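You operate a simulated robot arm through the tools that you are given. There is no shell and no other tool. Be economical: measure what you need, move in short steps, check, and stop when the job is done.

You run a simulated two-armed robot. Do the job below in one go: nothing can be reset, and whatever is moved stays where it is left.

JOB
Set the lane within 2 mm of 675 mm by the width display and torque both clamp bolts.
Fine: 25 Nm, each bolt in one unbroken run; the wrench goes back; other bolts stay as they are.

The check looks at the end state, three seconds after you hand in, the way a careful person would. Anything else that was tipped, shoved, dropped, spilled or broken makes it a failure.

ROBOT AND FRAMES
Two 7-joint arms with two-finger parallel grippers on one trunk, on a base that drives. Base frame: it is fixed to the floor where the robot stands at the start and does not move with it; the origin is under the middle of the robot, x ahead of it, y to its left, z up. Lengths are in m, angles in degrees, forces in N, time in s.
The left shoulder is at the start at [0.05, 0.187, 1.11], the right one opposite. With the tool pointing down near the work surface each hand reaches from about 0.1 to 0.66 m from the robot's upright axis, wherever it stands, measured 20 degrees to its own side. Places, roughly: sliding rail [0.4, -0.1, 0.9]; width display [0.5, 0.2, 0.8]; torque dial [-0.6, -1.1, 0.8]; steel tail clamp bolt [0.1, -0.4, 0.9]; steel head clamp bolt [0.6, 0.4, 0.9]; steel foot bolt [0.9, 0.6, 0.9]; cover bolt at the red mark [-0.3, -0.9, 0.8]; cover bolt at the white mark [-0.2, -0.8, 0.8]; cover bolt at the yellow mark [-0.2, -0.8, 0.8]. Payload 3.43 kg a hand.
Tool frame (each hand has its own): the origin (TCP) lies between the finger pads and is the grasp point; the fingertips stand 0.03 m ahead of it; z points along the fingers, y is the line along which they close. Largest opening 0.094 m; finger width 0.028, thickness 0.01; the body of the gripper, 0.05 by 0.096 m, starts 0.055 m behind the TCP.
Orientation is that of the tool frame in the base frame, as [roll, pitch, yaw] about the fixed x, y, z axes, in that order (R = Rz(yaw) Ry(pitch) Rx(roll)). With the fingers straight down and closing along the base's y, the tool's x points along the base's -x, its y along +y and its z along -z.

CONTROLS
- The arms move only by the tool jog_arm. It takes "left_steps", "right_steps" or both (then of equal length, played together; a hand with none holds still); each is one flat list of numbers, 7 for each row, row after row: the turn, a rotation vector about the base's x, y, z in degrees, then the shift along the base's x, y, z in m, then the opening in per cent of the stroke, from 0 (shut) to 100 (fully open). In form: [rx, ry, rz, tx, ty, tz, grip, rx, ry, rz, tx, ty, tz, grip, ...]. A call has 1 to 20 rows; each row is the pose to reach, as a shift and turn from the pose commanded when the call began. Rows are played at 5 a second. More than 0.05 m and 8.6 degrees between two rows, or a gripper value outside its range, and nothing of the call is played. Where a pose cannot be reached the arm comes as near as it can. A force on the tool above 40 N (or 10 N above the force at the start of the call, whichever is more), or a blocked arm, ends the call early, and 0.2 s more pass. The fingers move at their own pace (about 0.153 m/s each) and stop on an object; they squeeze with about 36 N. The grip force told is the motor's: it shows also when the fingers shut on nothing. Time passes only in rows, and 0.2 s behind the last, so rows that repeat a pose let the fingers close. The reply holds the time, the measured pose of the TCP, the force on the tool along the base axes, the opening and the grip force, in the units named above and with some noise, and new pictures: "views" is both (left out), scene, wrist or none (wrist: the cameras of the hands that moved).
- Cameras (640 x 400 px; columns grow to the right, rows downward): "scene" is now at [0.1442, -0.0346, 1.2875]; the picture's right is [-0.39, -0.92, 0.00], its down [-0.39, 0.17, -0.91] and it looks along [0.83, -0.35, -0.42] (base axes); focal length 214 px, centre (320, 200). "left" rides on the left gripper at [0.076, -0.014, -0.102] in its tool frame; the picture's right is [0.18, 0.98, 0.00], its down [-0.75, 0.14, -0.64] and it looks along [-0.63, 0.12, 0.77] (tool axes); focal length 243 px, centre (320, 200). "right" rides on the right gripper at [0.076, 0.014, -0.103] in its tool frame; the picture's right is [-0.18, 0.98, 0.00], its down [-0.75, -0.14, -0.64] and it looks along [-0.63, -0.12, 0.77] (tool axes); focal length 243 px, centre (320, 200). There is no depth. A picture from a camera that has moved, and an enlarged one, comes with that camera's place and axes in the base frame and with its lens.
- raise_lower(by): slides the trunk up (or, below 0, down) by that many m; the arms and the scene camera ride with it, the base frame stays. It gives what a move gives, with no picture.
- base_move(legs): drives the robot by 1 to 6 legs, each [ahead, left, turn to the left] in m, m and degrees, along the robot's own axes; the way and the turn of a leg run together, so that a leg with both is an arc; at most 1.5 m and 180 degrees a leg. The arms and the cameras ride along, it lands a little off, and it stops where it bumps. It gives what a move gives, and a new picture of the scene camera.
- pan_tilt(pan, tilt): turns the head with the scene camera to pan (to the left, within 80 degrees either way) and tilt (down, from -29 to 69), counted from straight ahead of the robot. It gives what a move gives, and a new picture of the scene camera.
- inspect(camera, box): a new picture of the part [left, top, right, bottom] of that camera's present view, enlarged. It takes no simulated time.
- close_job(): hands the job in; it is judged then, once.

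Go step by step. Nothing tells you exact positions but the pictures and the camera data: compare them with the known pose of the tool, close in by small moves and look again before you grip or let go. The budget is 120 turns and 170 pictures, counting those below and the enlarged ones. Unless the task says otherwise, let go and move clear before handing in.

The tools are called by a JSON object that holds its "api" and its "payload". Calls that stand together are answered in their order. jog_arm: Moves the arms, as the interface text tells. Its arguments: {"type":"object","properties":{"left_steps":{"type":"array","items":{"type":"number"}},"right_steps":{"type":"array","items":{"type":"number"}},"views":{"type":"string","enum":["both","scene","wrist","none"]}},"required":[]} The other tools are called the same way: raise_lower (by) slides the trunk up or down; base_move (legs) drives the base; pan_tilt (pan, tilt) turns the head that bears the scene camera; inspect (camera, box) takes an enlarged picture of a part of a camera's view; close_job () hands the job in.

At the start:

```text
clock: 0.0
left_position: [0.317, 0.1278, 1.248]
left_ee_rot: [-180.0, -0.1, 180.0]
left_wrist_force: [0.7, 0.5, -0.1]
left_opening: 0.0939
left_grasp_force: 0.0
right_position: [0.263, -0.0908, 1.2108]
right_ee_rot: [180.0, 0.0, 180.0]
right_wrist_force: [-1.3, -1.0, -0.2]
right_opening: 0.0939
right_grasp_force: 0.0
trunk travel left (down, up): [-0.325, 0.107]
robot x, y, heading: [-0.0004, 0.0018, 0.1]
head pan, tilt: [-23.1, 25.1]
```

scene: 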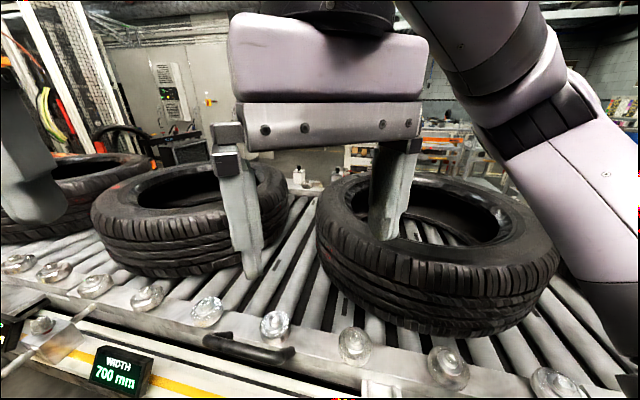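
right: 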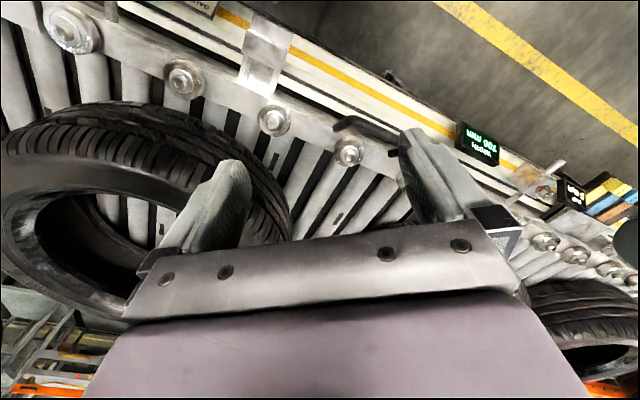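
left: 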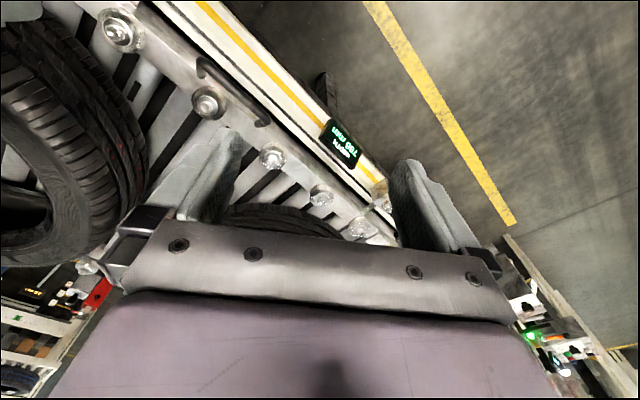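

I see a roller conveyor with tyres, a near rail with a black handle and a display reading 700 mm. I'll look around for the clamp bolts, wrench and torque dial.

{"api": "pan_tilt", "payload": {"pan": -75, "tilt": 35}}

{"api": "pan_tilt", "payload": {"pan": 35, "tilt": 40}}

{"api": "pan_tilt", "payload": {"pan": -10, "tilt": 60}}

```text
clock: 1.2
left_position: [0.3168, 0.1272, 1.2484]
left_ee_rot: [-180.0, 0.0, -179.9]
left_wrist_force: [0.0, -0.4, 0.4]
left_opening: 0.094
left_grasp_force: 0.0
right_position: [0.2642, -0.0944, 1.2106]
right_ee_rot: [-179.4, 0.2, -178.6]
right_wrist_force: [7.0, -77.3, -27.8]
right_opening: 0.0936
right_grasp_force: 0.0
trunk travel left (down, up): [-0.325, 0.107]
robot x, y, heading: [0.0004, 0.0002, 0.0]
head pan, tilt: [-75.0, 35.0]
camera scene: at [0.107, -0.0753, 1.2787], right [-0.85, -0.53, 0.0], down [-0.27, 0.43, -0.86], along [0.45, -0.73, -0.51], focal length 214 px, centre (320, 200)
```

scene: 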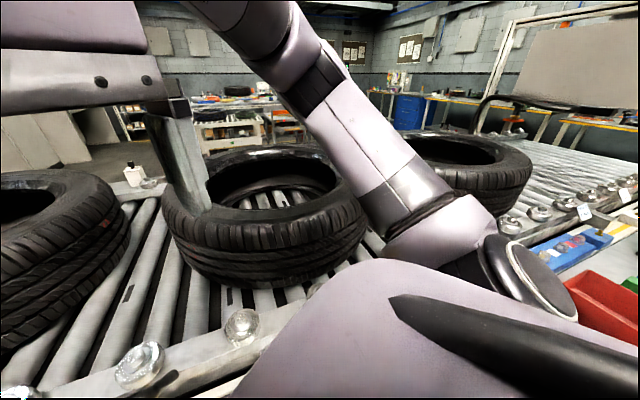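

```text
clock: 3.1
left_position: [0.3167, 0.1266, 1.2473]
left_ee_rot: [179.9, 0.0, 180.0]
left_wrist_force: [0.1, 0.5, -0.7]
left_opening: 0.0939
left_grasp_force: 0.0
right_position: [0.2706, -0.0907, 1.206]
right_ee_rot: [-179.7, 0.0, 178.6]
right_wrist_force: [78.1, 17.1, -26.5]
right_opening: 0.094
right_grasp_force: 0.0
trunk travel left (down, up): [-0.325, 0.107]
robot x, y, heading: [0.0009, -0.0023, -0.1]
head pan, tilt: [35.0, 40.0]
camera scene: at [0.1466, -0.0081, 1.2706], right [-0.11, -0.99, 0.0], down [-0.58, 0.06, -0.81], along [0.81, -0.09, -0.59], focal length 214 px, centre (320, 200)
```

scene: 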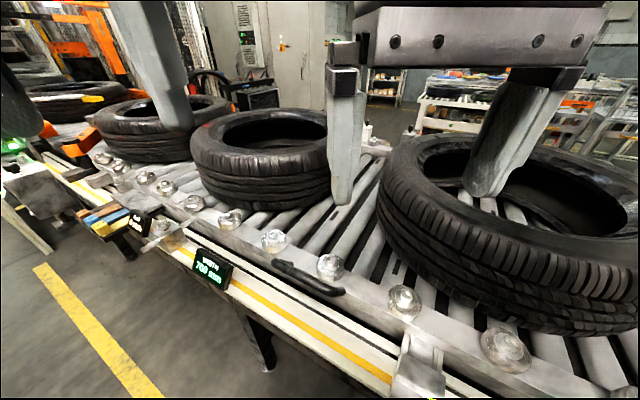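

```text
clock: 4.2
left_position: [0.3162, 0.1277, 1.2479]
left_ee_rot: [-180.0, 0.0, -179.9]
left_wrist_force: [0.2, 0.5, 0.4]
left_opening: 0.0938
left_grasp_force: 0.1
right_position: [0.2671, -0.0937, 1.2071]
right_ee_rot: [-179.2, 0.3, -179.7]
right_wrist_force: [48.4, -48.3, -60.7]
right_opening: 0.0939
right_grasp_force: 0.1
trunk travel left (down, up): [-0.325, 0.107]
robot x, y, heading: [0.0, -0.001, 0.1]
head pan, tilt: [-10.0, 60.0]
camera scene: at [0.146, -0.012, 1.2705], right [-0.15, -0.99, 0.0], down [-0.58, 0.09, -0.81], along [0.8, -0.13, -0.59], focal length 214 px, centre (320, 200)
```

scene: 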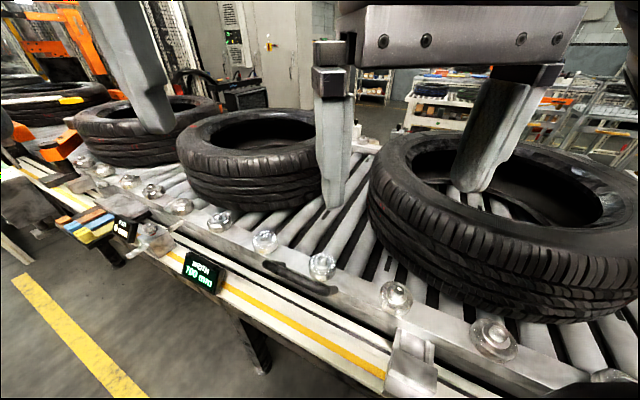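

The head is pressing on the right arm, so I'll move the right hand clear of it before looking further.

{"api": "jog_arm", "payload": {"right_steps": [0, 0, 0, 0.0, -0.04, 0, 100, 0, 0, 0, 0.0, -0.08, 0, 100, 0, 0, 0, 0.0, -0.12, 0, 100, 0, 0, 0, 0.0, -0.16, 0, 100, 0, 0, 0, 0.0, -0.2, 0, 100], "views": "scene"}}

```text
clock: 5.4
left_position: [0.3156, 0.1269, 1.248]
left_ee_rot: [-179.9, 0.1, -180.0]
left_wrist_force: [0.6, 0.6, -0.2]
left_opening: 0.094
left_grasp_force: 0.0
right_position: [0.2625, -0.2906, 1.209]
right_ee_rot: [179.7, 0.0, -180.0]
right_wrist_force: [0.1, 0.8, -0.3]
right_opening: 0.0941
right_grasp_force: 0.1
trunk travel left (down, up): [-0.325, 0.107]
robot x, y, heading: [-0.0022, -0.0012, 0.2]
head pan, tilt: [-10.0, 60.0]
camera scene: at [0.1247, -0.0106, 1.2377], right [-0.17, -0.98, 0.0], down [-0.85, 0.15, -0.5], along [0.49, -0.09, -0.87], focal length 214 px, centre (320, 200)
```

scene: 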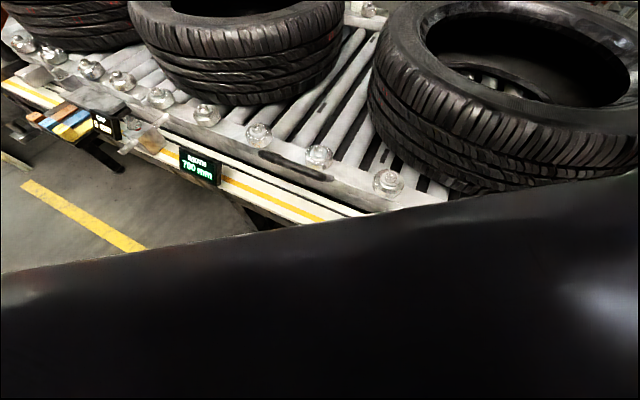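

Now the head is free. I'll look left and right.

{"api": "pan_tilt", "payload": {"pan": 30, "tilt": 35}}

{"api": "pan_tilt", "payload": {"pan": -80, "tilt": 45}}

```text
clock: 6.5
left_position: [0.3177, 0.1267, 1.2486]
left_ee_rot: [180.0, 0.0, 180.0]
left_wrist_force: [0.3, 0.2, 0.4]
left_opening: 0.094
left_grasp_force: 0.0
right_position: [0.2641, -0.2905, 1.2107]
right_ee_rot: [-180.0, 0.1, -179.9]
right_wrist_force: [-0.2, 0.8, 0.5]
right_opening: 0.0939
right_grasp_force: 0.0
trunk travel left (down, up): [-0.325, 0.107]
robot x, y, heading: [-0.0006, 0.0019, -0.1]
head pan, tilt: [30.0, 35.0]
camera scene: at [0.1358, 0.0454, 1.2719], right [0.5, -0.87, 0.0], down [-0.5, -0.29, -0.82], along [0.71, 0.41, -0.57], focal length 214 px, centre (320, 200)
```

scene: 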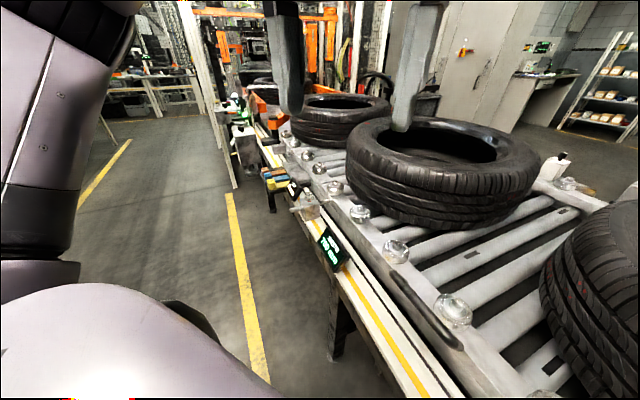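

```text
clock: 8.3
left_position: [0.3156, 0.1279, 1.2483]
left_ee_rot: [179.8, -0.1, -180.0]
left_wrist_force: [-0.3, 0.2, 0.3]
left_opening: 0.0938
left_grasp_force: 0.1
right_position: [0.2638, -0.2893, 1.2099]
right_ee_rot: [-179.9, 0.1, -179.9]
right_wrist_force: [0.7, -0.7, 1.3]
right_opening: 0.094
right_grasp_force: 0.1
trunk travel left (down, up): [-0.325, 0.107]
robot x, y, heading: [0.0017, 0.0003, -0.3]
head pan, tilt: [-80.0, 45.0]
camera scene: at [0.0737, -0.0786, 1.2571], right [-0.98, -0.17, 0.0], down [-0.12, 0.7, -0.71], along [0.12, -0.7, -0.71], focal length 214 px, centre (320, 200)
```

scene: 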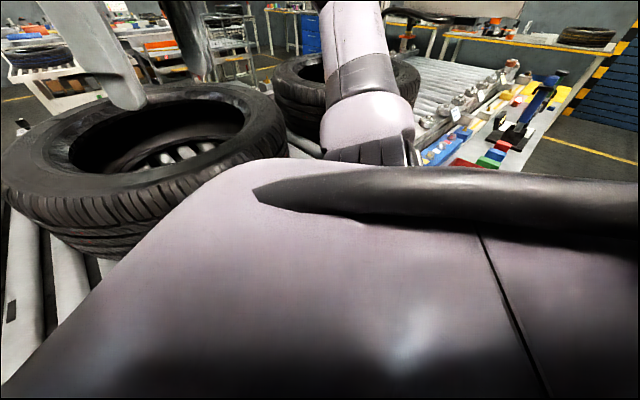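

To the right there is a tray with coloured boxes and a blue/black tool. I'll enlarge that.

{"api": "inspect", "payload": {"camera": "scene", "box": [400, 40, 640, 190]}}

```text
2.67 times, centred on (520, 115) of scene
camera zoom: at [0.0737, -0.0786, 1.2571], right [-0.98, -0.17, 0.0], down [-0.12, 0.7, -0.71], along [0.12, -0.7, -0.71], focal length 572 px, centre (-213, 427)
```

zoom: 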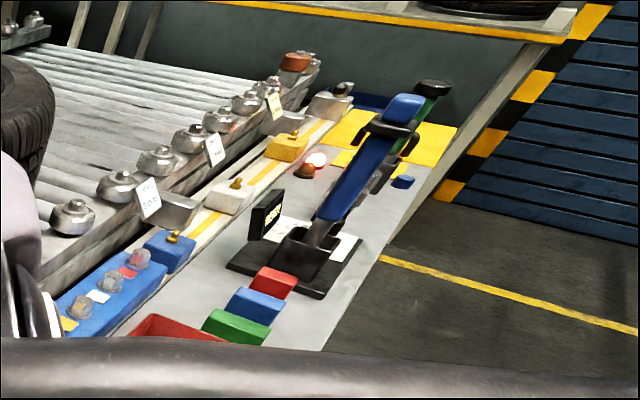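

The torque wrench stands in a cradle to the right, along the same rail line; the rail runs roughly along (0.53, 0.85). I'll turn the robot to face the rail squarely and look.

{"api": "pan_tilt", "payload": {"pan": 0, "tilt": 45}}

{"api": "base_move", "payload": {"legs": [[0, 0, -32]]}}

```text
clock: 9.9
left_position: [0.3165, 0.1271, 1.2471]
left_ee_rot: [-179.9, 0.0, 180.0]
left_wrist_force: [-0.1, -0.1, -0.4]
left_opening: 0.0941
left_grasp_force: 0.0
right_position: [0.2648, -0.2904, 1.2105]
right_ee_rot: [-180.0, 0.0, 179.9]
right_wrist_force: [-0.2, -0.4, 0.1]
right_opening: 0.094
right_grasp_force: 0.1
trunk travel left (down, up): [-0.325, 0.107]
robot x, y, heading: [-0.0018, 0.0021, 0.1]
head pan, tilt: [0.0, 45.0]
camera scene: at [0.1408, 0.0014, 1.2571], right [0.0, -1.0, 0.0], down [-0.71, 0.0, -0.71], along [0.71, 0.0, -0.71], focal length 214 px, centre (320, 200)
```

scene: 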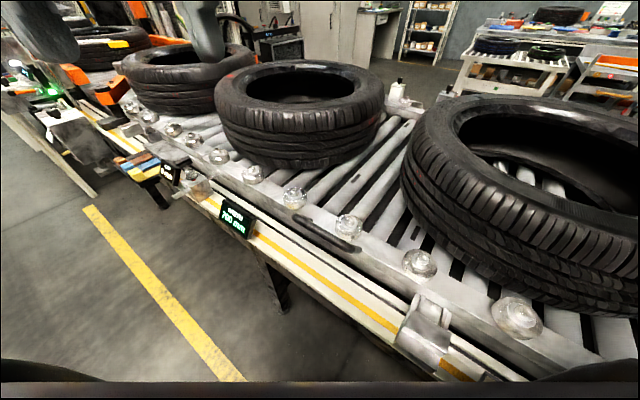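

```text
clock: 11.8
left_position: [0.3361, -0.0595, 1.2476]
left_ee_rot: [-179.9, 0.0, 148.2]
left_wrist_force: [0.3, 0.5, 0.4]
left_opening: 0.0941
left_grasp_force: 0.0
right_position: [0.0702, -0.3869, 1.2098]
right_ee_rot: [180.0, 0.0, 148.2]
right_wrist_force: [-0.1, 0.4, 0.0]
right_opening: 0.0941
right_grasp_force: 0.1
trunk travel left (down, up): [-0.325, 0.107]
robot x, y, heading: [0.0009, 0.0012, -31.7]
head pan, tilt: [0.0, 45.0]
camera scene: at [0.1198, -0.0722, 1.2571], right [-0.53, -0.85, 0.0], down [-0.6, 0.37, -0.71], along [0.6, -0.37, -0.71], focal length 214 px, centre (320, 200)
```

scene: 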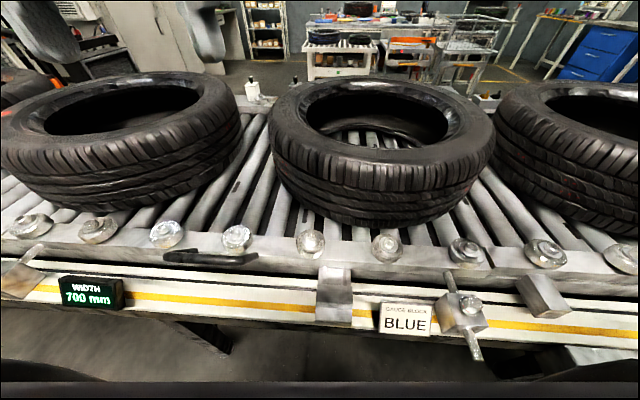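

Facing the rail squarely now. I see a "GAUGE BLOCK: BLUE" sign and the tail clamp to the right. I'll enlarge details.

{"api": "inspect", "payload": {"camera": "scene", "box": [360, 230, 560, 370]}}

{"api": "inspect", "payload": {"camera": "scene", "box": [0, 200, 280, 375]}}

{"api": "pan_tilt", "payload": {"pan": 50, "tilt": 45}}

```text
2.86 times, centred on (460, 300) of scene
camera zoom: at [0.1198, -0.0722, 1.2571], right [-0.53, -0.85, 0.0], down [-0.6, 0.37, -0.71], along [0.6, -0.37, -0.71], focal length 613 px, centre (-80, -86)
```

zoom: 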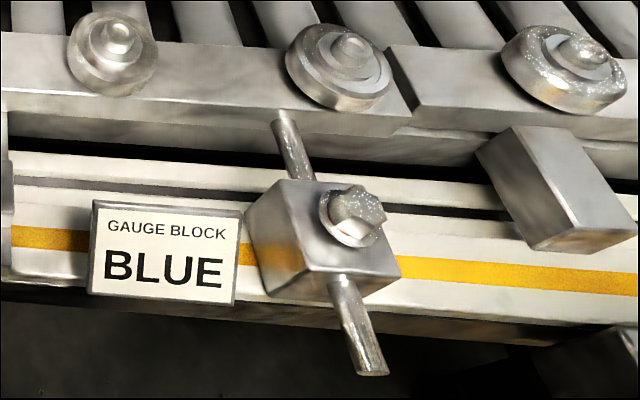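

```text
2.29 times, centred on (140, 288) of scene
camera zoom: at [0.1198, -0.0722, 1.2571], right [-0.53, -0.85, 0.0], down [-0.6, 0.37, -0.71], along [0.6, -0.37, -0.71], focal length 490 px, centre (731, 0)
```

zoom: 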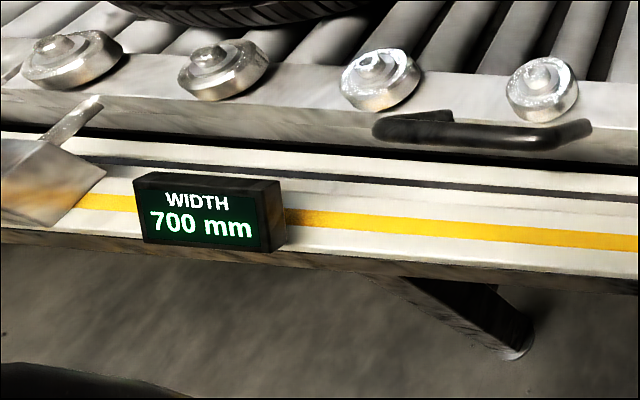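

```text
clock: 13.0
left_position: [0.3362, -0.0581, 1.2479]
left_ee_rot: [179.9, 0.0, 148.2]
left_wrist_force: [-0.3, -0.1, 0.1]
left_opening: 0.0936
left_grasp_force: 0.2
right_position: [0.0711, -0.3864, 1.2103]
right_ee_rot: [-180.0, 0.0, 148.1]
right_wrist_force: [-0.2, 0.7, -0.2]
right_opening: 0.094
right_grasp_force: 0.0
trunk travel left (down, up): [-0.325, 0.107]
robot x, y, heading: [-0.0015, 0.0001, -32.0]
head pan, tilt: [50.0, 45.0]
camera scene: at [0.128, -0.0039, 1.2571], right [0.31, -0.95, 0.0], down [-0.67, -0.22, -0.71], along [0.67, 0.22, -0.71], focal length 214 px, centre (320, 200)
```

scene: 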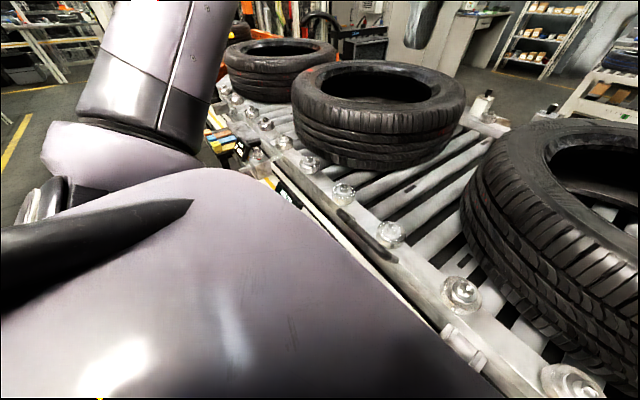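

The clamp is a block with a vertical hex bolt pinching a rod. Now I'll back away and strafe right to view the wrench stand.

{"api": "base_move", "payload": {"legs": [[-0.5, 0, 0], [0, -0.7, 0]]}}

{"api": "pan_tilt", "payload": {"pan": -35, "tilt": 40}}

```text
clock: 19.4
left_position: [-0.4595, -0.3958, 1.2484]
left_ee_rot: [-180.0, 0.0, 148.1]
left_wrist_force: [-0.1, -0.1, 0.0]
left_opening: 0.0943
left_grasp_force: 0.1
right_position: [-0.7269, -0.7212, 1.2095]
right_ee_rot: [-180.0, -0.1, 148.0]
right_wrist_force: [-0.5, -0.3, 0.1]
right_opening: 0.0942
right_grasp_force: 0.1
trunk travel left (down, up): [-0.325, 0.107]
robot x, y, heading: [-0.7981, -0.3331, -31.9]
head pan, tilt: [50.0, 45.0]
camera scene: at [-0.6688, -0.3402, 1.2571], right [0.31, -0.95, 0.0], down [-0.67, -0.22, -0.71], along [0.67, 0.22, -0.71], focal length 214 px, centre (320, 200)
```

scene: 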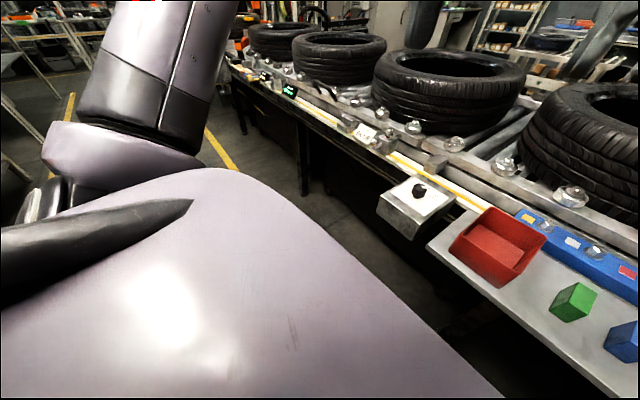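

```text
clock: 21.0
left_position: [-0.4602, -0.3951, 1.2477]
left_ee_rot: [179.9, 0.0, 148.0]
left_wrist_force: [-0.5, 0.1, 1.0]
left_opening: 0.0939
left_grasp_force: 0.1
right_position: [-0.7273, -0.7229, 1.2103]
right_ee_rot: [179.9, -0.1, 147.9]
right_wrist_force: [0.9, 0.3, -0.8]
right_opening: 0.094
right_grasp_force: 0.0
trunk travel left (down, up): [-0.325, 0.107]
robot x, y, heading: [-0.7929, -0.3333, -32.0]
head pan, tilt: [-35.0, 40.0]
camera scene: at [-0.7128, -0.4433, 1.2644], right [-0.92, -0.39, 0.0], down [-0.25, 0.59, -0.77], along [0.3, -0.71, -0.64], focal length 214 px, centre (320, 200)
```

scene: 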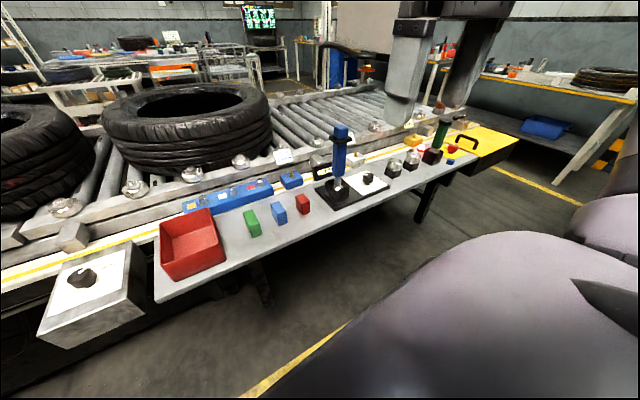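

{"api": "inspect", "payload": {"camera": "scene", "box": [260, 100, 500, 250]}}

{"api": "inspect", "payload": {"camera": "scene", "box": [20, 160, 280, 350]}}

```text
2.67 times, centred on (380, 175) of scene
camera zoom: at [-0.7128, -0.4433, 1.2644], right [-0.92, -0.39, 0.0], down [-0.25, 0.59, -0.77], along [0.3, -0.71, -0.64], focal length 572 px, centre (160, 267)
```

zoom: 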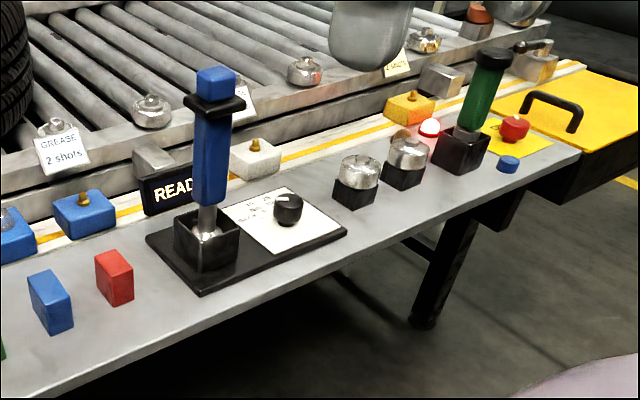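

```text
2.11 times, centred on (150, 255) of scene
camera zoom: at [-0.7128, -0.4433, 1.2644], right [-0.92, -0.39, 0.0], down [-0.25, 0.59, -0.77], along [0.3, -0.71, -0.64], focal length 452 px, centre (678, 84)
```

zoom: 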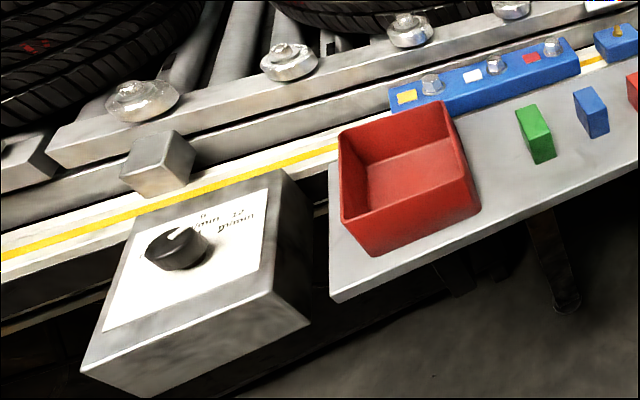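

The blue driver stands in a black cradle with a torque knob beside it and a READY display. I estimate the driver at about (-0.55, -0.96) and the knob at (-0.62, -1.09). I'll strafe right and view closely.

{"api": "base_move", "payload": {"legs": [[0, -0.3, 0]]}}

{"api": "pan_tilt", "payload": {"pan": -20, "tilt": 50}}

{"api": "inspect", "payload": {"camera": "right", "box": [0, 0, 640, 400]}}

```text
clock: 23.0
left_position: [-0.6204, -0.6499, 1.2482]
left_ee_rot: [-180.0, -0.1, 148.1]
left_wrist_force: [-0.1, -1.0, 0.6]
left_opening: 0.094
left_grasp_force: 0.1
right_position: [-0.8851, -0.9776, 1.2105]
right_ee_rot: [179.9, 0.0, 148.1]
right_wrist_force: [0.6, 0.7, 0.1]
right_opening: 0.0941
right_grasp_force: 0.1
trunk travel left (down, up): [-0.325, 0.107]
robot x, y, heading: [-0.9517, -0.5924, -31.9]
head pan, tilt: [-35.0, 40.0]
camera scene: at [-0.8717, -0.6982, 1.2643], right [-0.92, -0.39, 0.0], down [-0.25, 0.59, -0.77], along [0.3, -0.7, -0.64], focal length 214 px, centre (320, 200)
```

scene: 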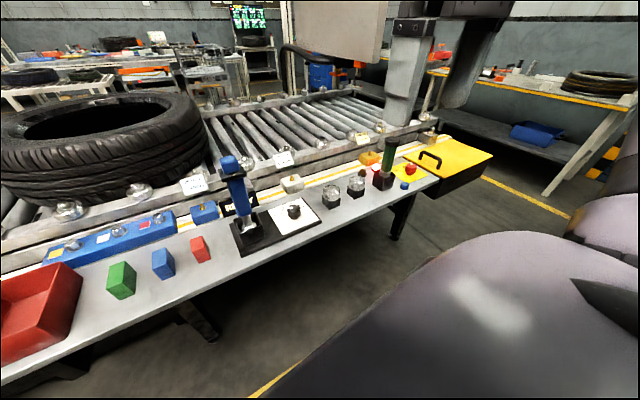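

```text
clock: 23.8
left_position: [-0.6187, -0.6482, 1.2483]
left_ee_rot: [180.0, 0.0, 148.0]
left_wrist_force: [0.4, -0.6, -0.5]
left_opening: 0.0939
left_grasp_force: 0.0
right_position: [-0.8832, -0.9758, 1.2094]
right_ee_rot: [179.9, 0.1, 148.1]
right_wrist_force: [0.0, 0.9, 0.1]
right_opening: 0.094
right_grasp_force: 0.1
trunk travel left (down, up): [-0.325, 0.107]
robot x, y, heading: [-0.9553, -0.5925, -31.9]
head pan, tilt: [-20.0, 50.0]
camera scene: at [-0.8573, -0.6803, 1.2502], right [-0.79, -0.62, 0.0], down [-0.47, 0.6, -0.64], along [0.4, -0.51, -0.77], focal length 214 px, centre (320, 200)
```

scene: 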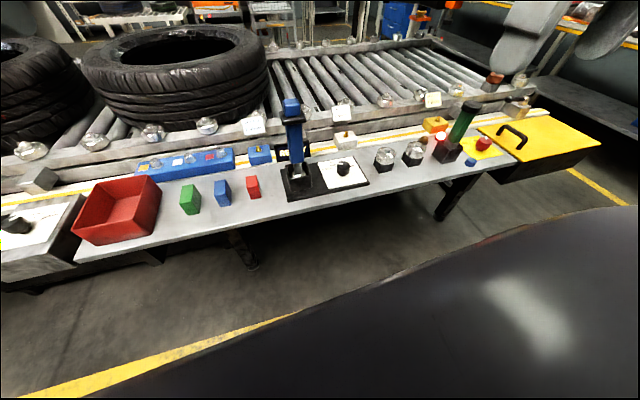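

```text
1.00 times, centred on (320, 200) of right
camera zoom: at [-0.9424, -0.9232, 1.3133], right [0.68, 0.74, 0.0], down [0.56, -0.52, 0.64], along [0.47, -0.43, -0.77], focal length 243 px, centre (320, 200)
```

zoom: 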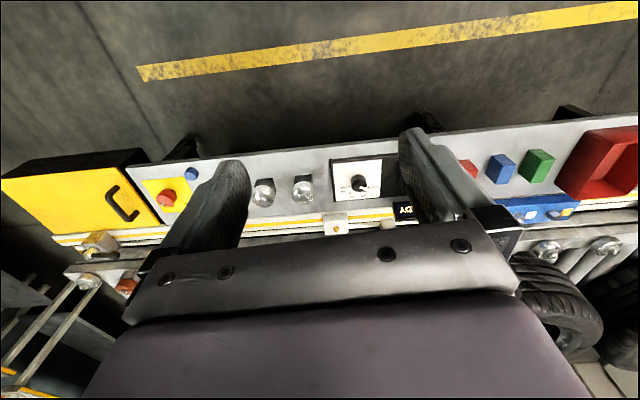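

{"api": "inspect", "payload": {"camera": "scene", "box": [260, 90, 390, 210]}}

{"api": "inspect", "payload": {"camera": "right", "box": [310, 140, 420, 240]}}

```text
3.33 times, centred on (325, 150) of scene
camera zoom: at [-0.8573, -0.6803, 1.2502], right [-0.79, -0.62, 0.0], down [-0.47, 0.6, -0.64], along [0.4, -0.51, -0.77], focal length 715 px, centre (303, 367)
```

zoom: 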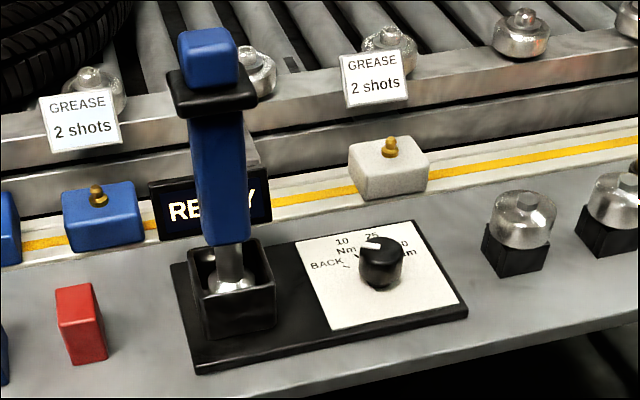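

```text
4.00 times, centred on (365, 190) of right
camera zoom: at [-0.9424, -0.9232, 1.3133], right [0.68, 0.74, 0.0], down [0.56, -0.52, 0.64], along [0.47, -0.43, -0.77], focal length 970 px, centre (140, 240)
```

zoom: 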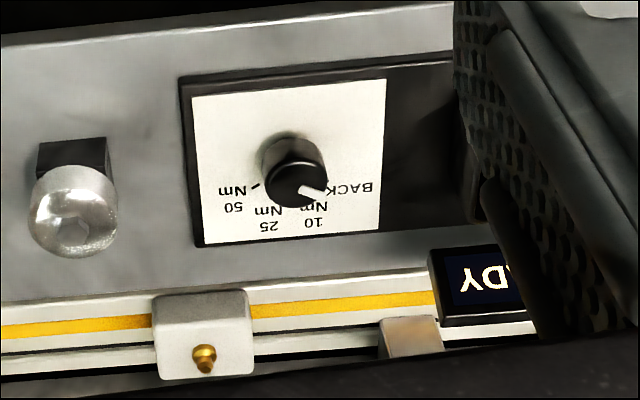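

The knob reads BACK (I measure its pointer about 60° left; ticks are BACK/10/25/50). First I'll test whether the rail slides, so I'll drive to the rail handle.

{"api": "base_move", "payload": {"legs": [[0, 1.3, 0], [0.36, 0, 0]]}}

{"api": "pan_tilt", "payload": {"pan": -10, "tilt": 55}}

```text
clock: 32.2
left_position: [0.3712, 0.2697, 1.2487]
left_ee_rot: [180.0, 0.0, 148.5]
left_wrist_force: [-0.2, -0.4, 0.6]
left_opening: 0.0941
left_grasp_force: 0.1
right_position: [0.108, -0.0603, 1.2099]
right_ee_rot: [-180.0, 0.1, 148.5]
right_wrist_force: [0.0, 0.1, -0.1]
right_opening: 0.094
right_grasp_force: 0.0
trunk travel left (down, up): [-0.325, 0.107]
robot x, y, heading: [0.0349, 0.3242, -31.6]
head pan, tilt: [-20.0, 50.0]
camera scene: at [0.1335, 0.2366, 1.2501], right [-0.78, -0.62, 0.0], down [-0.48, 0.6, -0.64], along [0.4, -0.5, -0.77], focal length 214 px, centre (320, 200)
```

scene: 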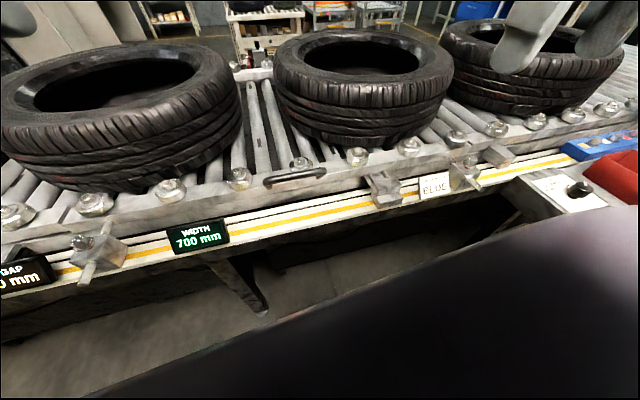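

```text
clock: 33.0
left_position: [0.3716, 0.2696, 1.2482]
left_ee_rot: [180.0, 0.1, 148.6]
left_wrist_force: [0.1, -0.2, 0.3]
left_opening: 0.0937
left_grasp_force: 0.1
right_position: [0.1093, -0.0597, 1.2104]
right_ee_rot: [-180.0, 0.0, 148.5]
right_wrist_force: [0.0, 0.1, 0.7]
right_opening: 0.0939
right_grasp_force: 0.0
trunk travel left (down, up): [-0.325, 0.107]
robot x, y, heading: [0.0326, 0.3273, -31.5]
head pan, tilt: [-10.0, 55.0]
camera scene: at [0.1392, 0.2493, 1.2437], right [-0.66, -0.75, 0.0], down [-0.61, 0.54, -0.57], along [0.43, -0.38, -0.82], focal length 214 px, centre (320, 200)
```

scene: 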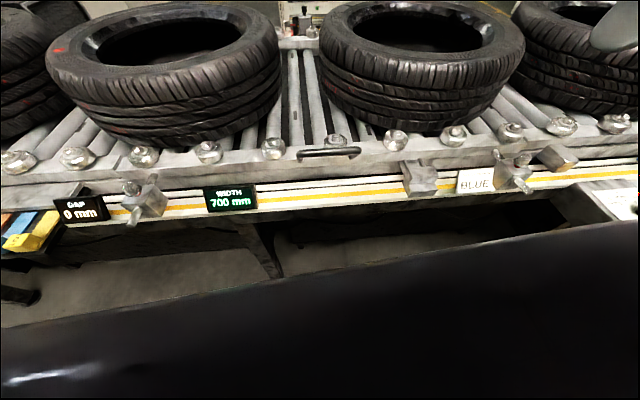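

{"api": "inspect", "payload": {"camera": "scene", "box": [230, 110, 450, 240]}}

{"api": "inspect", "payload": {"camera": "scene", "box": [0, 130, 240, 280]}}

{"api": "inspect", "payload": {"camera": "right", "box": [0, 0, 640, 400]}}

```text
2.91 times, centred on (340, 175) of scene
camera zoom: at [0.1392, 0.2493, 1.2437], right [-0.66, -0.75, 0.0], down [-0.61, 0.54, -0.57], along [0.43, -0.38, -0.82], focal length 624 px, centre (262, 273)
```

zoom: 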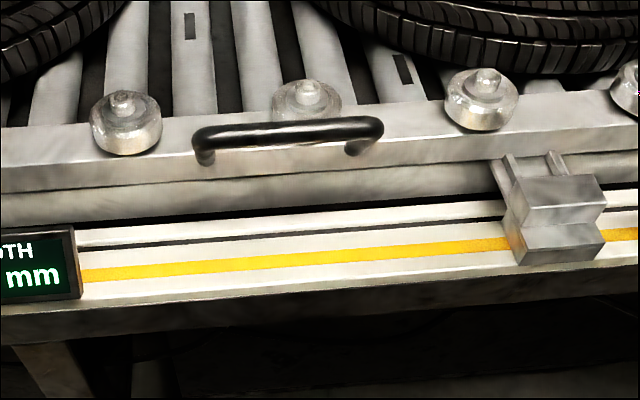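

```text
2.67 times, centred on (120, 205) of scene
camera zoom: at [0.1392, 0.2493, 1.2437], right [-0.66, -0.75, 0.0], down [-0.61, 0.54, -0.57], along [0.43, -0.38, -0.82], focal length 572 px, centre (853, 187)
```

zoom: 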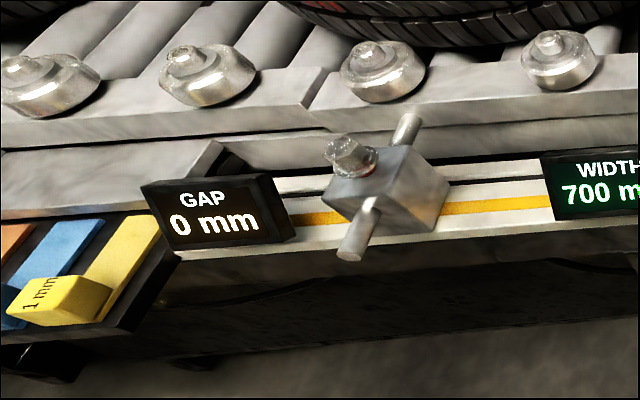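

```text
1.00 times, centred on (320, 200) of right
camera zoom: at [0.0498, -0.0067, 1.3133], right [0.67, 0.74, 0.0], down [0.57, -0.51, 0.64], along [0.48, -0.43, -0.77], focal length 243 px, centre (320, 200)
```

zoom: 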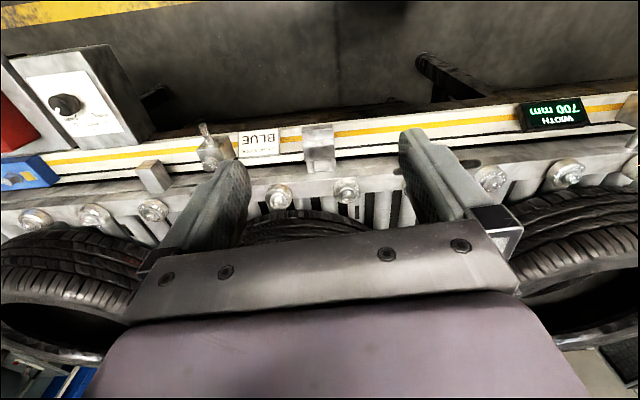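

The handle is a black bar at about (0.398, -0.004). I'll move the right hand above it, turning 90° so the fingers close across the bar.

{"api": "jog_arm", "payload": {"right_steps": [0, 0, 8.2, 0.026, 0.005, -0.01, 100, 0, 0, 16.4, 0.052, 0.01, -0.02, 100, 0, 0, 24.6, 0.079, 0.015, -0.03, 100, 0, 0, 32.8, 0.105, 0.02, -0.04, 100, 0, 0, 41, 0.131, 0.025, -0.05, 100, 0, 0, 49.2, 0.158, 0.031, -0.06, 100, 0, 0, 57.4, 0.184, 0.036, -0.07, 100, 0, 0, 65.6, 0.21, 0.041, -0.08, 100, 0, 0, 73.8, 0.236, 0.046, -0.09, 100, 0, 0, 82, 0.263, 0.051, -0.1, 100, 0, 0, 90, 0.289, 0.056, -0.11, 100, 0, 0, 90, 0.289, 0.056, -0.11, 100]}}

```text
clock: 35.6
left_position: [0.3713, 0.2699, 1.248]
left_ee_rot: [-180.0, 0.0, 148.7]
left_wrist_force: [0.3, 0.3, 0.1]
left_opening: 0.0942
left_grasp_force: 0.1
right_position: [0.2848, 0.1125, 1.0811]
right_ee_rot: [180.0, 0.1, -121.5]
right_wrist_force: [0.7, 0.0, -1.0]
right_opening: 0.0941
right_grasp_force: 0.0
right hand out of reach, approached as far as the arm can: row 8, 9, 10, 11, 12
trunk travel left (down, up): [-0.325, 0.107]
robot x, y, heading: [0.0348, 0.3251, -31.5]
head pan, tilt: [-10.0, 55.0]
camera scene: at [0.1392, 0.2492, 1.2437], right [-0.66, -0.75, 0.0], down [-0.61, 0.54, -0.57], along [0.43, -0.38, -0.82], focal length 214 px, centre (320, 200)
camera right: at [0.2322, 0.0551, 1.1842], right [-0.74, 0.67, 0.0], down [0.51, 0.57, 0.64], along [0.43, 0.48, -0.77], focal length 243 px, centre (320, 200)
```

scene: 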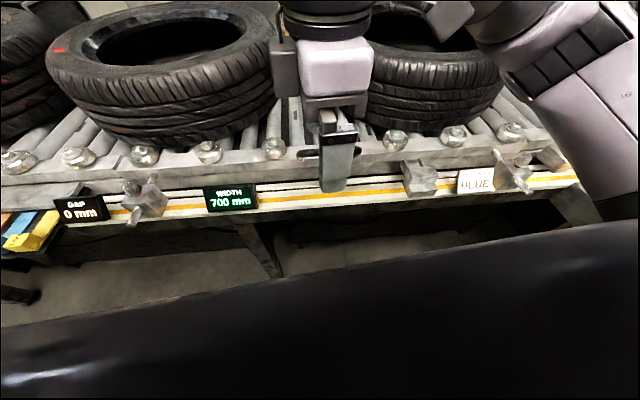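
right: 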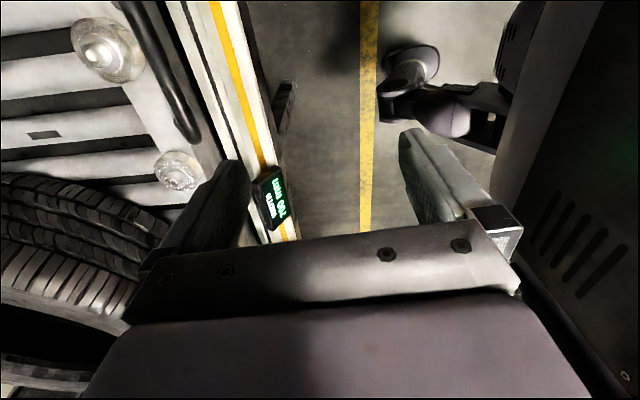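

The arm couldn't reach with that turn. I'll try turning the other way, with the hand at a comfortable place.

{"api": "jog_arm", "payload": {"right_steps": [0, 0, -8.5, 0, -0.02, 0.02, 100, 0, 0, -17, 0, -0.04, 0.04, 100, 0, 0, -25.5, 0, -0.06, 0.05, 100, 0, 0, -34, 0, -0.06, 0.06, 100, 0, 0, -42.5, 0, -0.06, 0.06, 100, 0, 0, -51, 0, -0.06, 0.06, 100, 0, 0, -59.5, 0, -0.06, 0.06, 100, 0, 0, -68, 0, -0.06, 0.06, 100, 0, 0, -76.5, 0, -0.06, 0.06, 100, 0, 0, -85, 0, -0.06, 0.06, 100, 0, 0, -93.5, 0, -0.06, 0.06, 100, 0, 0, -102, 0, -0.06, 0.06, 100, 0, 0, -110.5, 0, -0.06, 0.06, 100, 0, 0, -119, 0, -0.06, 0.06, 100, 0, 0, -127.5, 0, -0.06, 0.06, 100, 0, 0, -136, 0, -0.06, 0.06, 100, 0, 0, -144.5, 0, -0.06, 0.06, 100, 0, 0, -153, 0, -0.06, 0.06, 100, 0, 0, -161.5, 0, -0.06, 0.06, 100, 0, 0, -170, 0, -0.06, 0.06, 100], "views": "none"}}

```text
clock: 39.8
left_position: [0.3722, 0.2694, 1.2487]
left_ee_rot: [179.9, 0.0, 148.7]
left_wrist_force: [0.2, 0.1, 0.4]
left_opening: 0.0937
left_grasp_force: 0.1
right_position: [0.283, 0.0475, 1.1407]
right_ee_rot: [180.0, 0.1, 68.4]
right_wrist_force: [0.0, 0.7, -0.5]
right_opening: 0.0941
right_grasp_force: 0.0
trunk travel left (down, up): [-0.325, 0.107]
robot x, y, heading: [0.0325, 0.3241, -31.5]
head pan, tilt: [-10.0, 55.0]
```

That direction works. Now finish the turn and move above the handle.

{"api": "jog_arm", "payload": {"right_steps": [0, 0, -5, 0.03, -0.013, 0, 100, 0, 0, -10, 0.06, -0.026, -0.01, 100, 0, 0, -10, 0.09, -0.04, -0.02, 100, 0, 0, -10, 0.115, -0.052, -0.03, 100, 0, 0, -10, 0.115, -0.052, -0.03, 100]}}

```text
clock: 41.0
left_position: [0.3711, 0.2685, 1.2475]
left_ee_rot: [-179.9, 0.0, 148.6]
left_wrist_force: [0.4, 0.5, 0.7]
left_opening: 0.0942
left_grasp_force: 0.1
right_position: [0.3997, -0.0033, 1.1088]
right_ee_rot: [-179.9, 0.0, 58.4]
right_wrist_force: [0.8, 0.0, 0.0]
right_opening: 0.0938
right_grasp_force: 0.1
trunk travel left (down, up): [-0.325, 0.107]
robot x, y, heading: [0.0366, 0.3251, -31.2]
head pan, tilt: [-10.0, 55.0]
camera scene: at [0.139, 0.2494, 1.2437], right [-0.66, -0.75, 0.0], down [-0.61, 0.54, -0.57], along [0.43, -0.38, -0.82], focal length 214 px, centre (320, 200)
camera right: at [0.4506, 0.0551, 1.2121], right [0.74, -0.67, 0.0], down [-0.51, -0.57, 0.64], along [-0.43, -0.48, -0.77], focal length 243 px, centre (320, 200)
```

scene: 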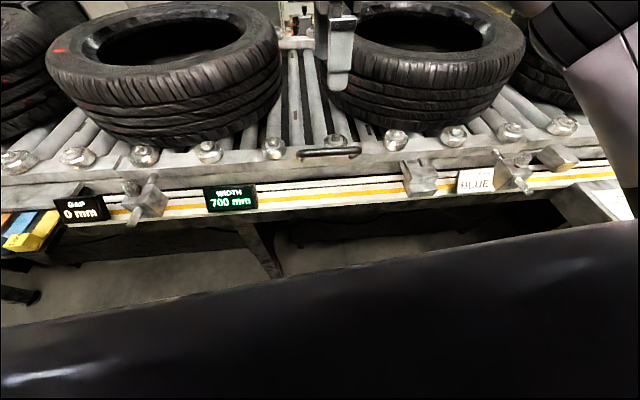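
right: 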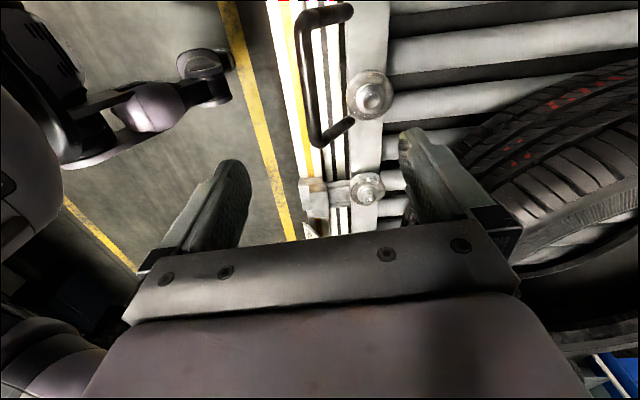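

The handle is a U sticking out from the rail toward the robot, bar at about (0.390, 0.0, 0.92). I'll come down partway with fingers at 40% and check.

{"api": "jog_arm", "payload": {"right_steps": [0, 0, 0, -0.009, 0.003, -0.03, 40, 0, 0, 0, -0.009, 0.003, -0.07, 40, 0, 0, 0, -0.009, 0.003, -0.11, 40, 0, 0, 0, -0.009, 0.003, -0.13, 40, 0, 0, 0, -0.009, 0.003, -0.13, 40]}}

{"api": "inspect", "payload": {"camera": "scene", "box": [260, 80, 420, 190]}}

```text
clock: 42.2
left_position: [0.3713, 0.2688, 1.2465]
left_ee_rot: [-180.0, 0.0, 148.5]
left_wrist_force: [-0.8, -0.3, -0.6]
left_opening: 0.0938
left_grasp_force: 0.1
right_position: [0.3903, -0.0012, 0.9788]
right_ee_rot: [179.9, 0.0, 58.4]
right_wrist_force: [0.6, -0.4, 0.4]
right_opening: 0.0373
right_grasp_force: 0.0
trunk travel left (down, up): [-0.325, 0.107]
robot x, y, heading: [0.0331, 0.3254, -31.6]
head pan, tilt: [-10.0, 55.0]
camera scene: at [0.1392, 0.2494, 1.2437], right [-0.66, -0.75, 0.0], down [-0.61, 0.54, -0.57], along [0.43, -0.38, -0.82], focal length 214 px, centre (320, 200)
camera right: at [0.4414, 0.0575, 1.0819], right [0.74, -0.67, 0.0], down [-0.51, -0.57, 0.64], along [-0.43, -0.48, -0.77], focal length 243 px, centre (320, 200)
```

scene: 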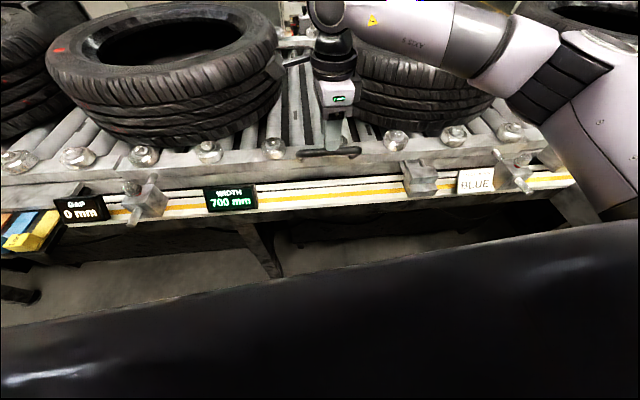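
right: 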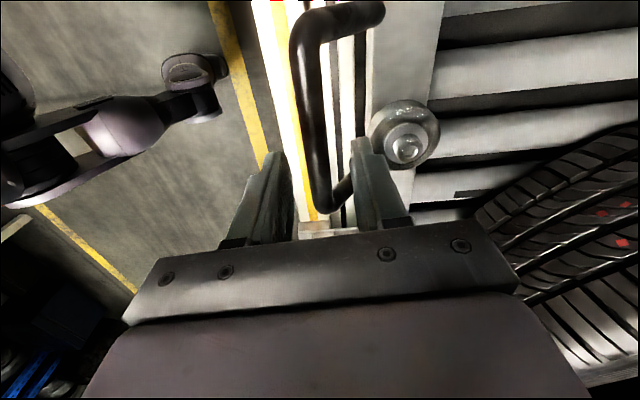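

```text
3.64 times, centred on (340, 135) of scene
camera zoom: at [0.1392, 0.2494, 1.2437], right [-0.66, -0.75, 0.0], down [-0.61, 0.54, -0.57], along [0.43, -0.38, -0.82], focal length 780 px, centre (247, 436)
```

zoom: 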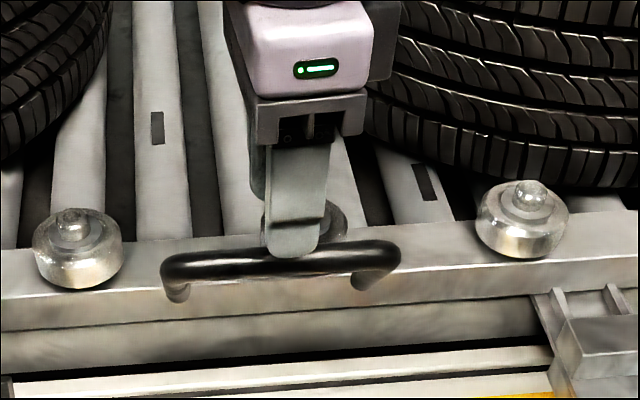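

The bar is nearly centred between the fingers; I'll shift 3 mm and descend, then close.

{"api": "jog_arm", "payload": {"right_steps": [0, 0, 0, -0.003, 0.002, -0.02, 40, 0, 0, 0, -0.003, 0.002, -0.04, 40, 0, 0, 0, -0.003, 0.002, -0.055, 40, 0, 0, 0, -0.003, 0.002, -0.055, 40]}}

{"api": "inspect", "payload": {"camera": "scene", "box": [260, 80, 420, 190]}}

```text
clock: 43.2
left_position: [0.3715, 0.269, 1.2484]
left_ee_rot: [180.0, 0.0, 148.6]
left_wrist_force: [-0.1, -0.6, 0.4]
left_opening: 0.094
left_grasp_force: 0.1
right_position: [0.3868, 0.0013, 0.924]
right_ee_rot: [-179.9, 0.1, 58.6]
right_wrist_force: [0.2, -0.6, 0.5]
right_opening: 0.0376
right_grasp_force: 0.0
trunk travel left (down, up): [-0.325, 0.107]
robot x, y, heading: [0.0347, 0.3231, -31.5]
head pan, tilt: [-10.0, 55.0]
camera scene: at [0.1392, 0.2494, 1.2437], right [-0.66, -0.75, 0.0], down [-0.61, 0.54, -0.57], along [0.43, -0.38, -0.82], focal length 214 px, centre (320, 200)
camera right: at [0.4384, 0.06, 1.0271], right [0.74, -0.67, 0.0], down [-0.51, -0.57, 0.64], along [-0.43, -0.48, -0.77], focal length 243 px, centre (320, 200)
```

scene: 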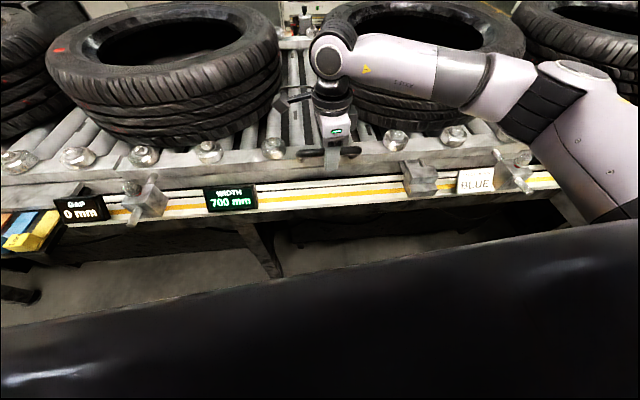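
right: 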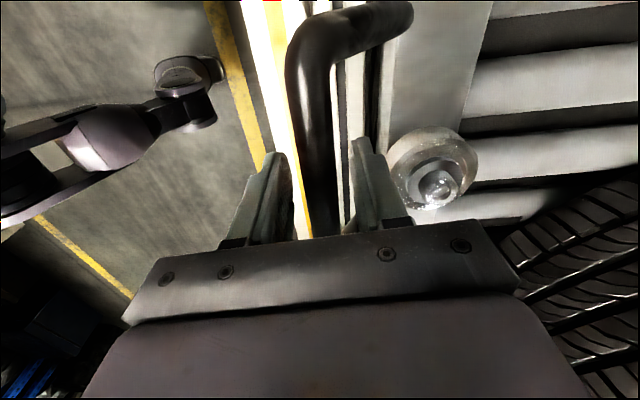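

```text
3.64 times, centred on (340, 135) of scene
camera zoom: at [0.1392, 0.2494, 1.2437], right [-0.66, -0.75, 0.0], down [-0.61, 0.54, -0.57], along [0.43, -0.38, -0.82], focal length 780 px, centre (247, 436)
```

zoom: 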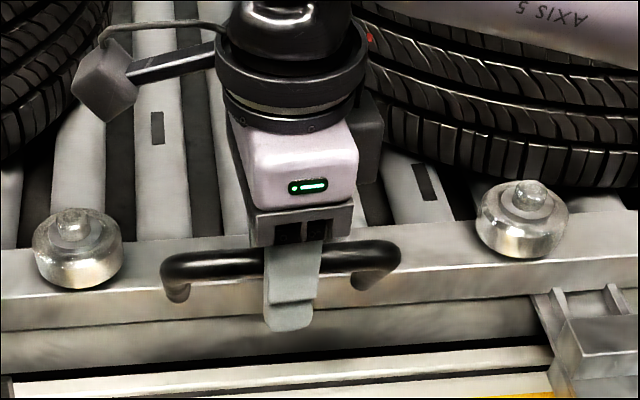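

The outer finger is in front of the bar and the inner finger is between bar and rail. Close and nudge 5 mm forward as a test.

{"api": "jog_arm", "payload": {"right_steps": [0, 0, 0, 0, 0, 0, 0, 0, 0, 0, 0, 0, 0, 0, 0, 0, 0, 0, 0, 0, 0], "views": "none"}}

{"api": "jog_arm", "payload": {"right_steps": [0, 0, 0, 0.0017, -0.001, 0, 0, 0, 0, 0, 0.0034, -0.0021, 0, 0, 0, 0, 0, 0.0051, -0.0031, 0, 0, 0, 0, 0, 0.0068, -0.0042, 0, 0, 0, 0, 0, 0.0068, -0.0042, 0, 0], "views": "scene"}}

{"api": "inspect", "payload": {"camera": "scene", "box": [190, 170, 270, 220]}}

```text
clock: 44.0
left_position: [0.3706, 0.2685, 1.2472]
left_ee_rot: [180.0, 0.0, 148.5]
left_wrist_force: [0.1, -0.1, -0.6]
left_opening: 0.0941
left_grasp_force: 0.1
right_position: [0.3874, 0.0008, 0.9246]
right_ee_rot: [-180.0, 0.0, 58.4]
right_wrist_force: [4.0, -0.2, -2.1]
right_opening: 0.0242
right_grasp_force: 45.1
trunk travel left (down, up): [-0.325, 0.107]
robot x, y, heading: [0.0361, 0.3251, -31.9]
head pan, tilt: [-10.0, 55.0]
```

```text
clock: 45.2
left_position: [0.3708, 0.2694, 1.248]
left_ee_rot: [-180.0, 0.0, 148.7]
left_wrist_force: [0.5, 0.6, -0.4]
left_opening: 0.0938
left_grasp_force: 0.0
right_position: [0.3926, -0.0038, 0.9235]
right_ee_rot: [180.0, 0.1, 58.5]
right_wrist_force: [-2.3, 1.2, -4.0]
right_opening: 0.0241
right_grasp_force: 44.7
trunk travel left (down, up): [-0.325, 0.107]
robot x, y, heading: [0.0353, 0.3255, -31.3]
head pan, tilt: [-10.0, 55.0]
camera scene: at [0.1391, 0.2492, 1.2436], right [-0.66, -0.75, 0.0], down [-0.61, 0.54, -0.57], along [0.43, -0.38, -0.82], focal length 214 px, centre (320, 200)
```

scene: 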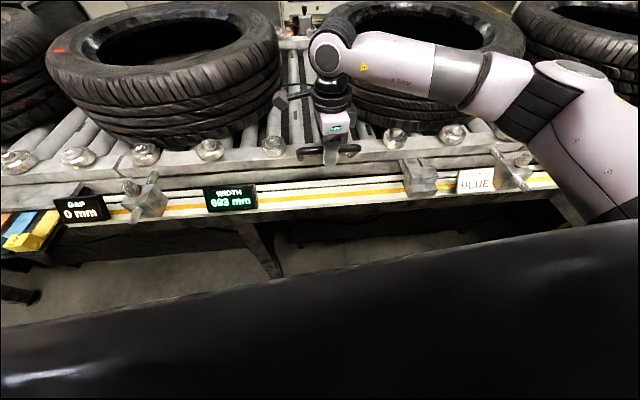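

```text
8.00 times, centred on (230, 195) of scene
camera zoom: at [0.1391, 0.2492, 1.2436], right [-0.66, -0.75, 0.0], down [-0.61, 0.54, -0.57], along [0.43, -0.38, -0.82], focal length 1716 px, centre (1040, 240)
```

zoom: 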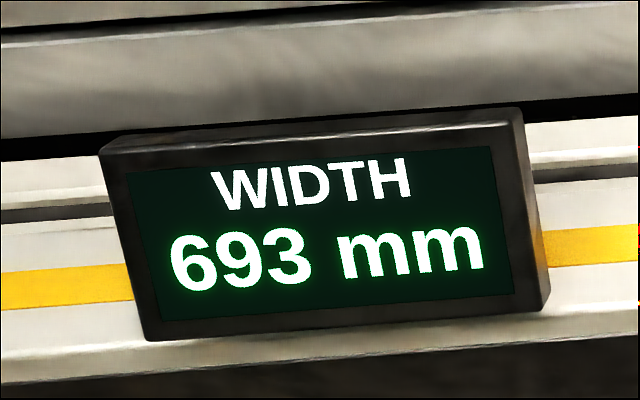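

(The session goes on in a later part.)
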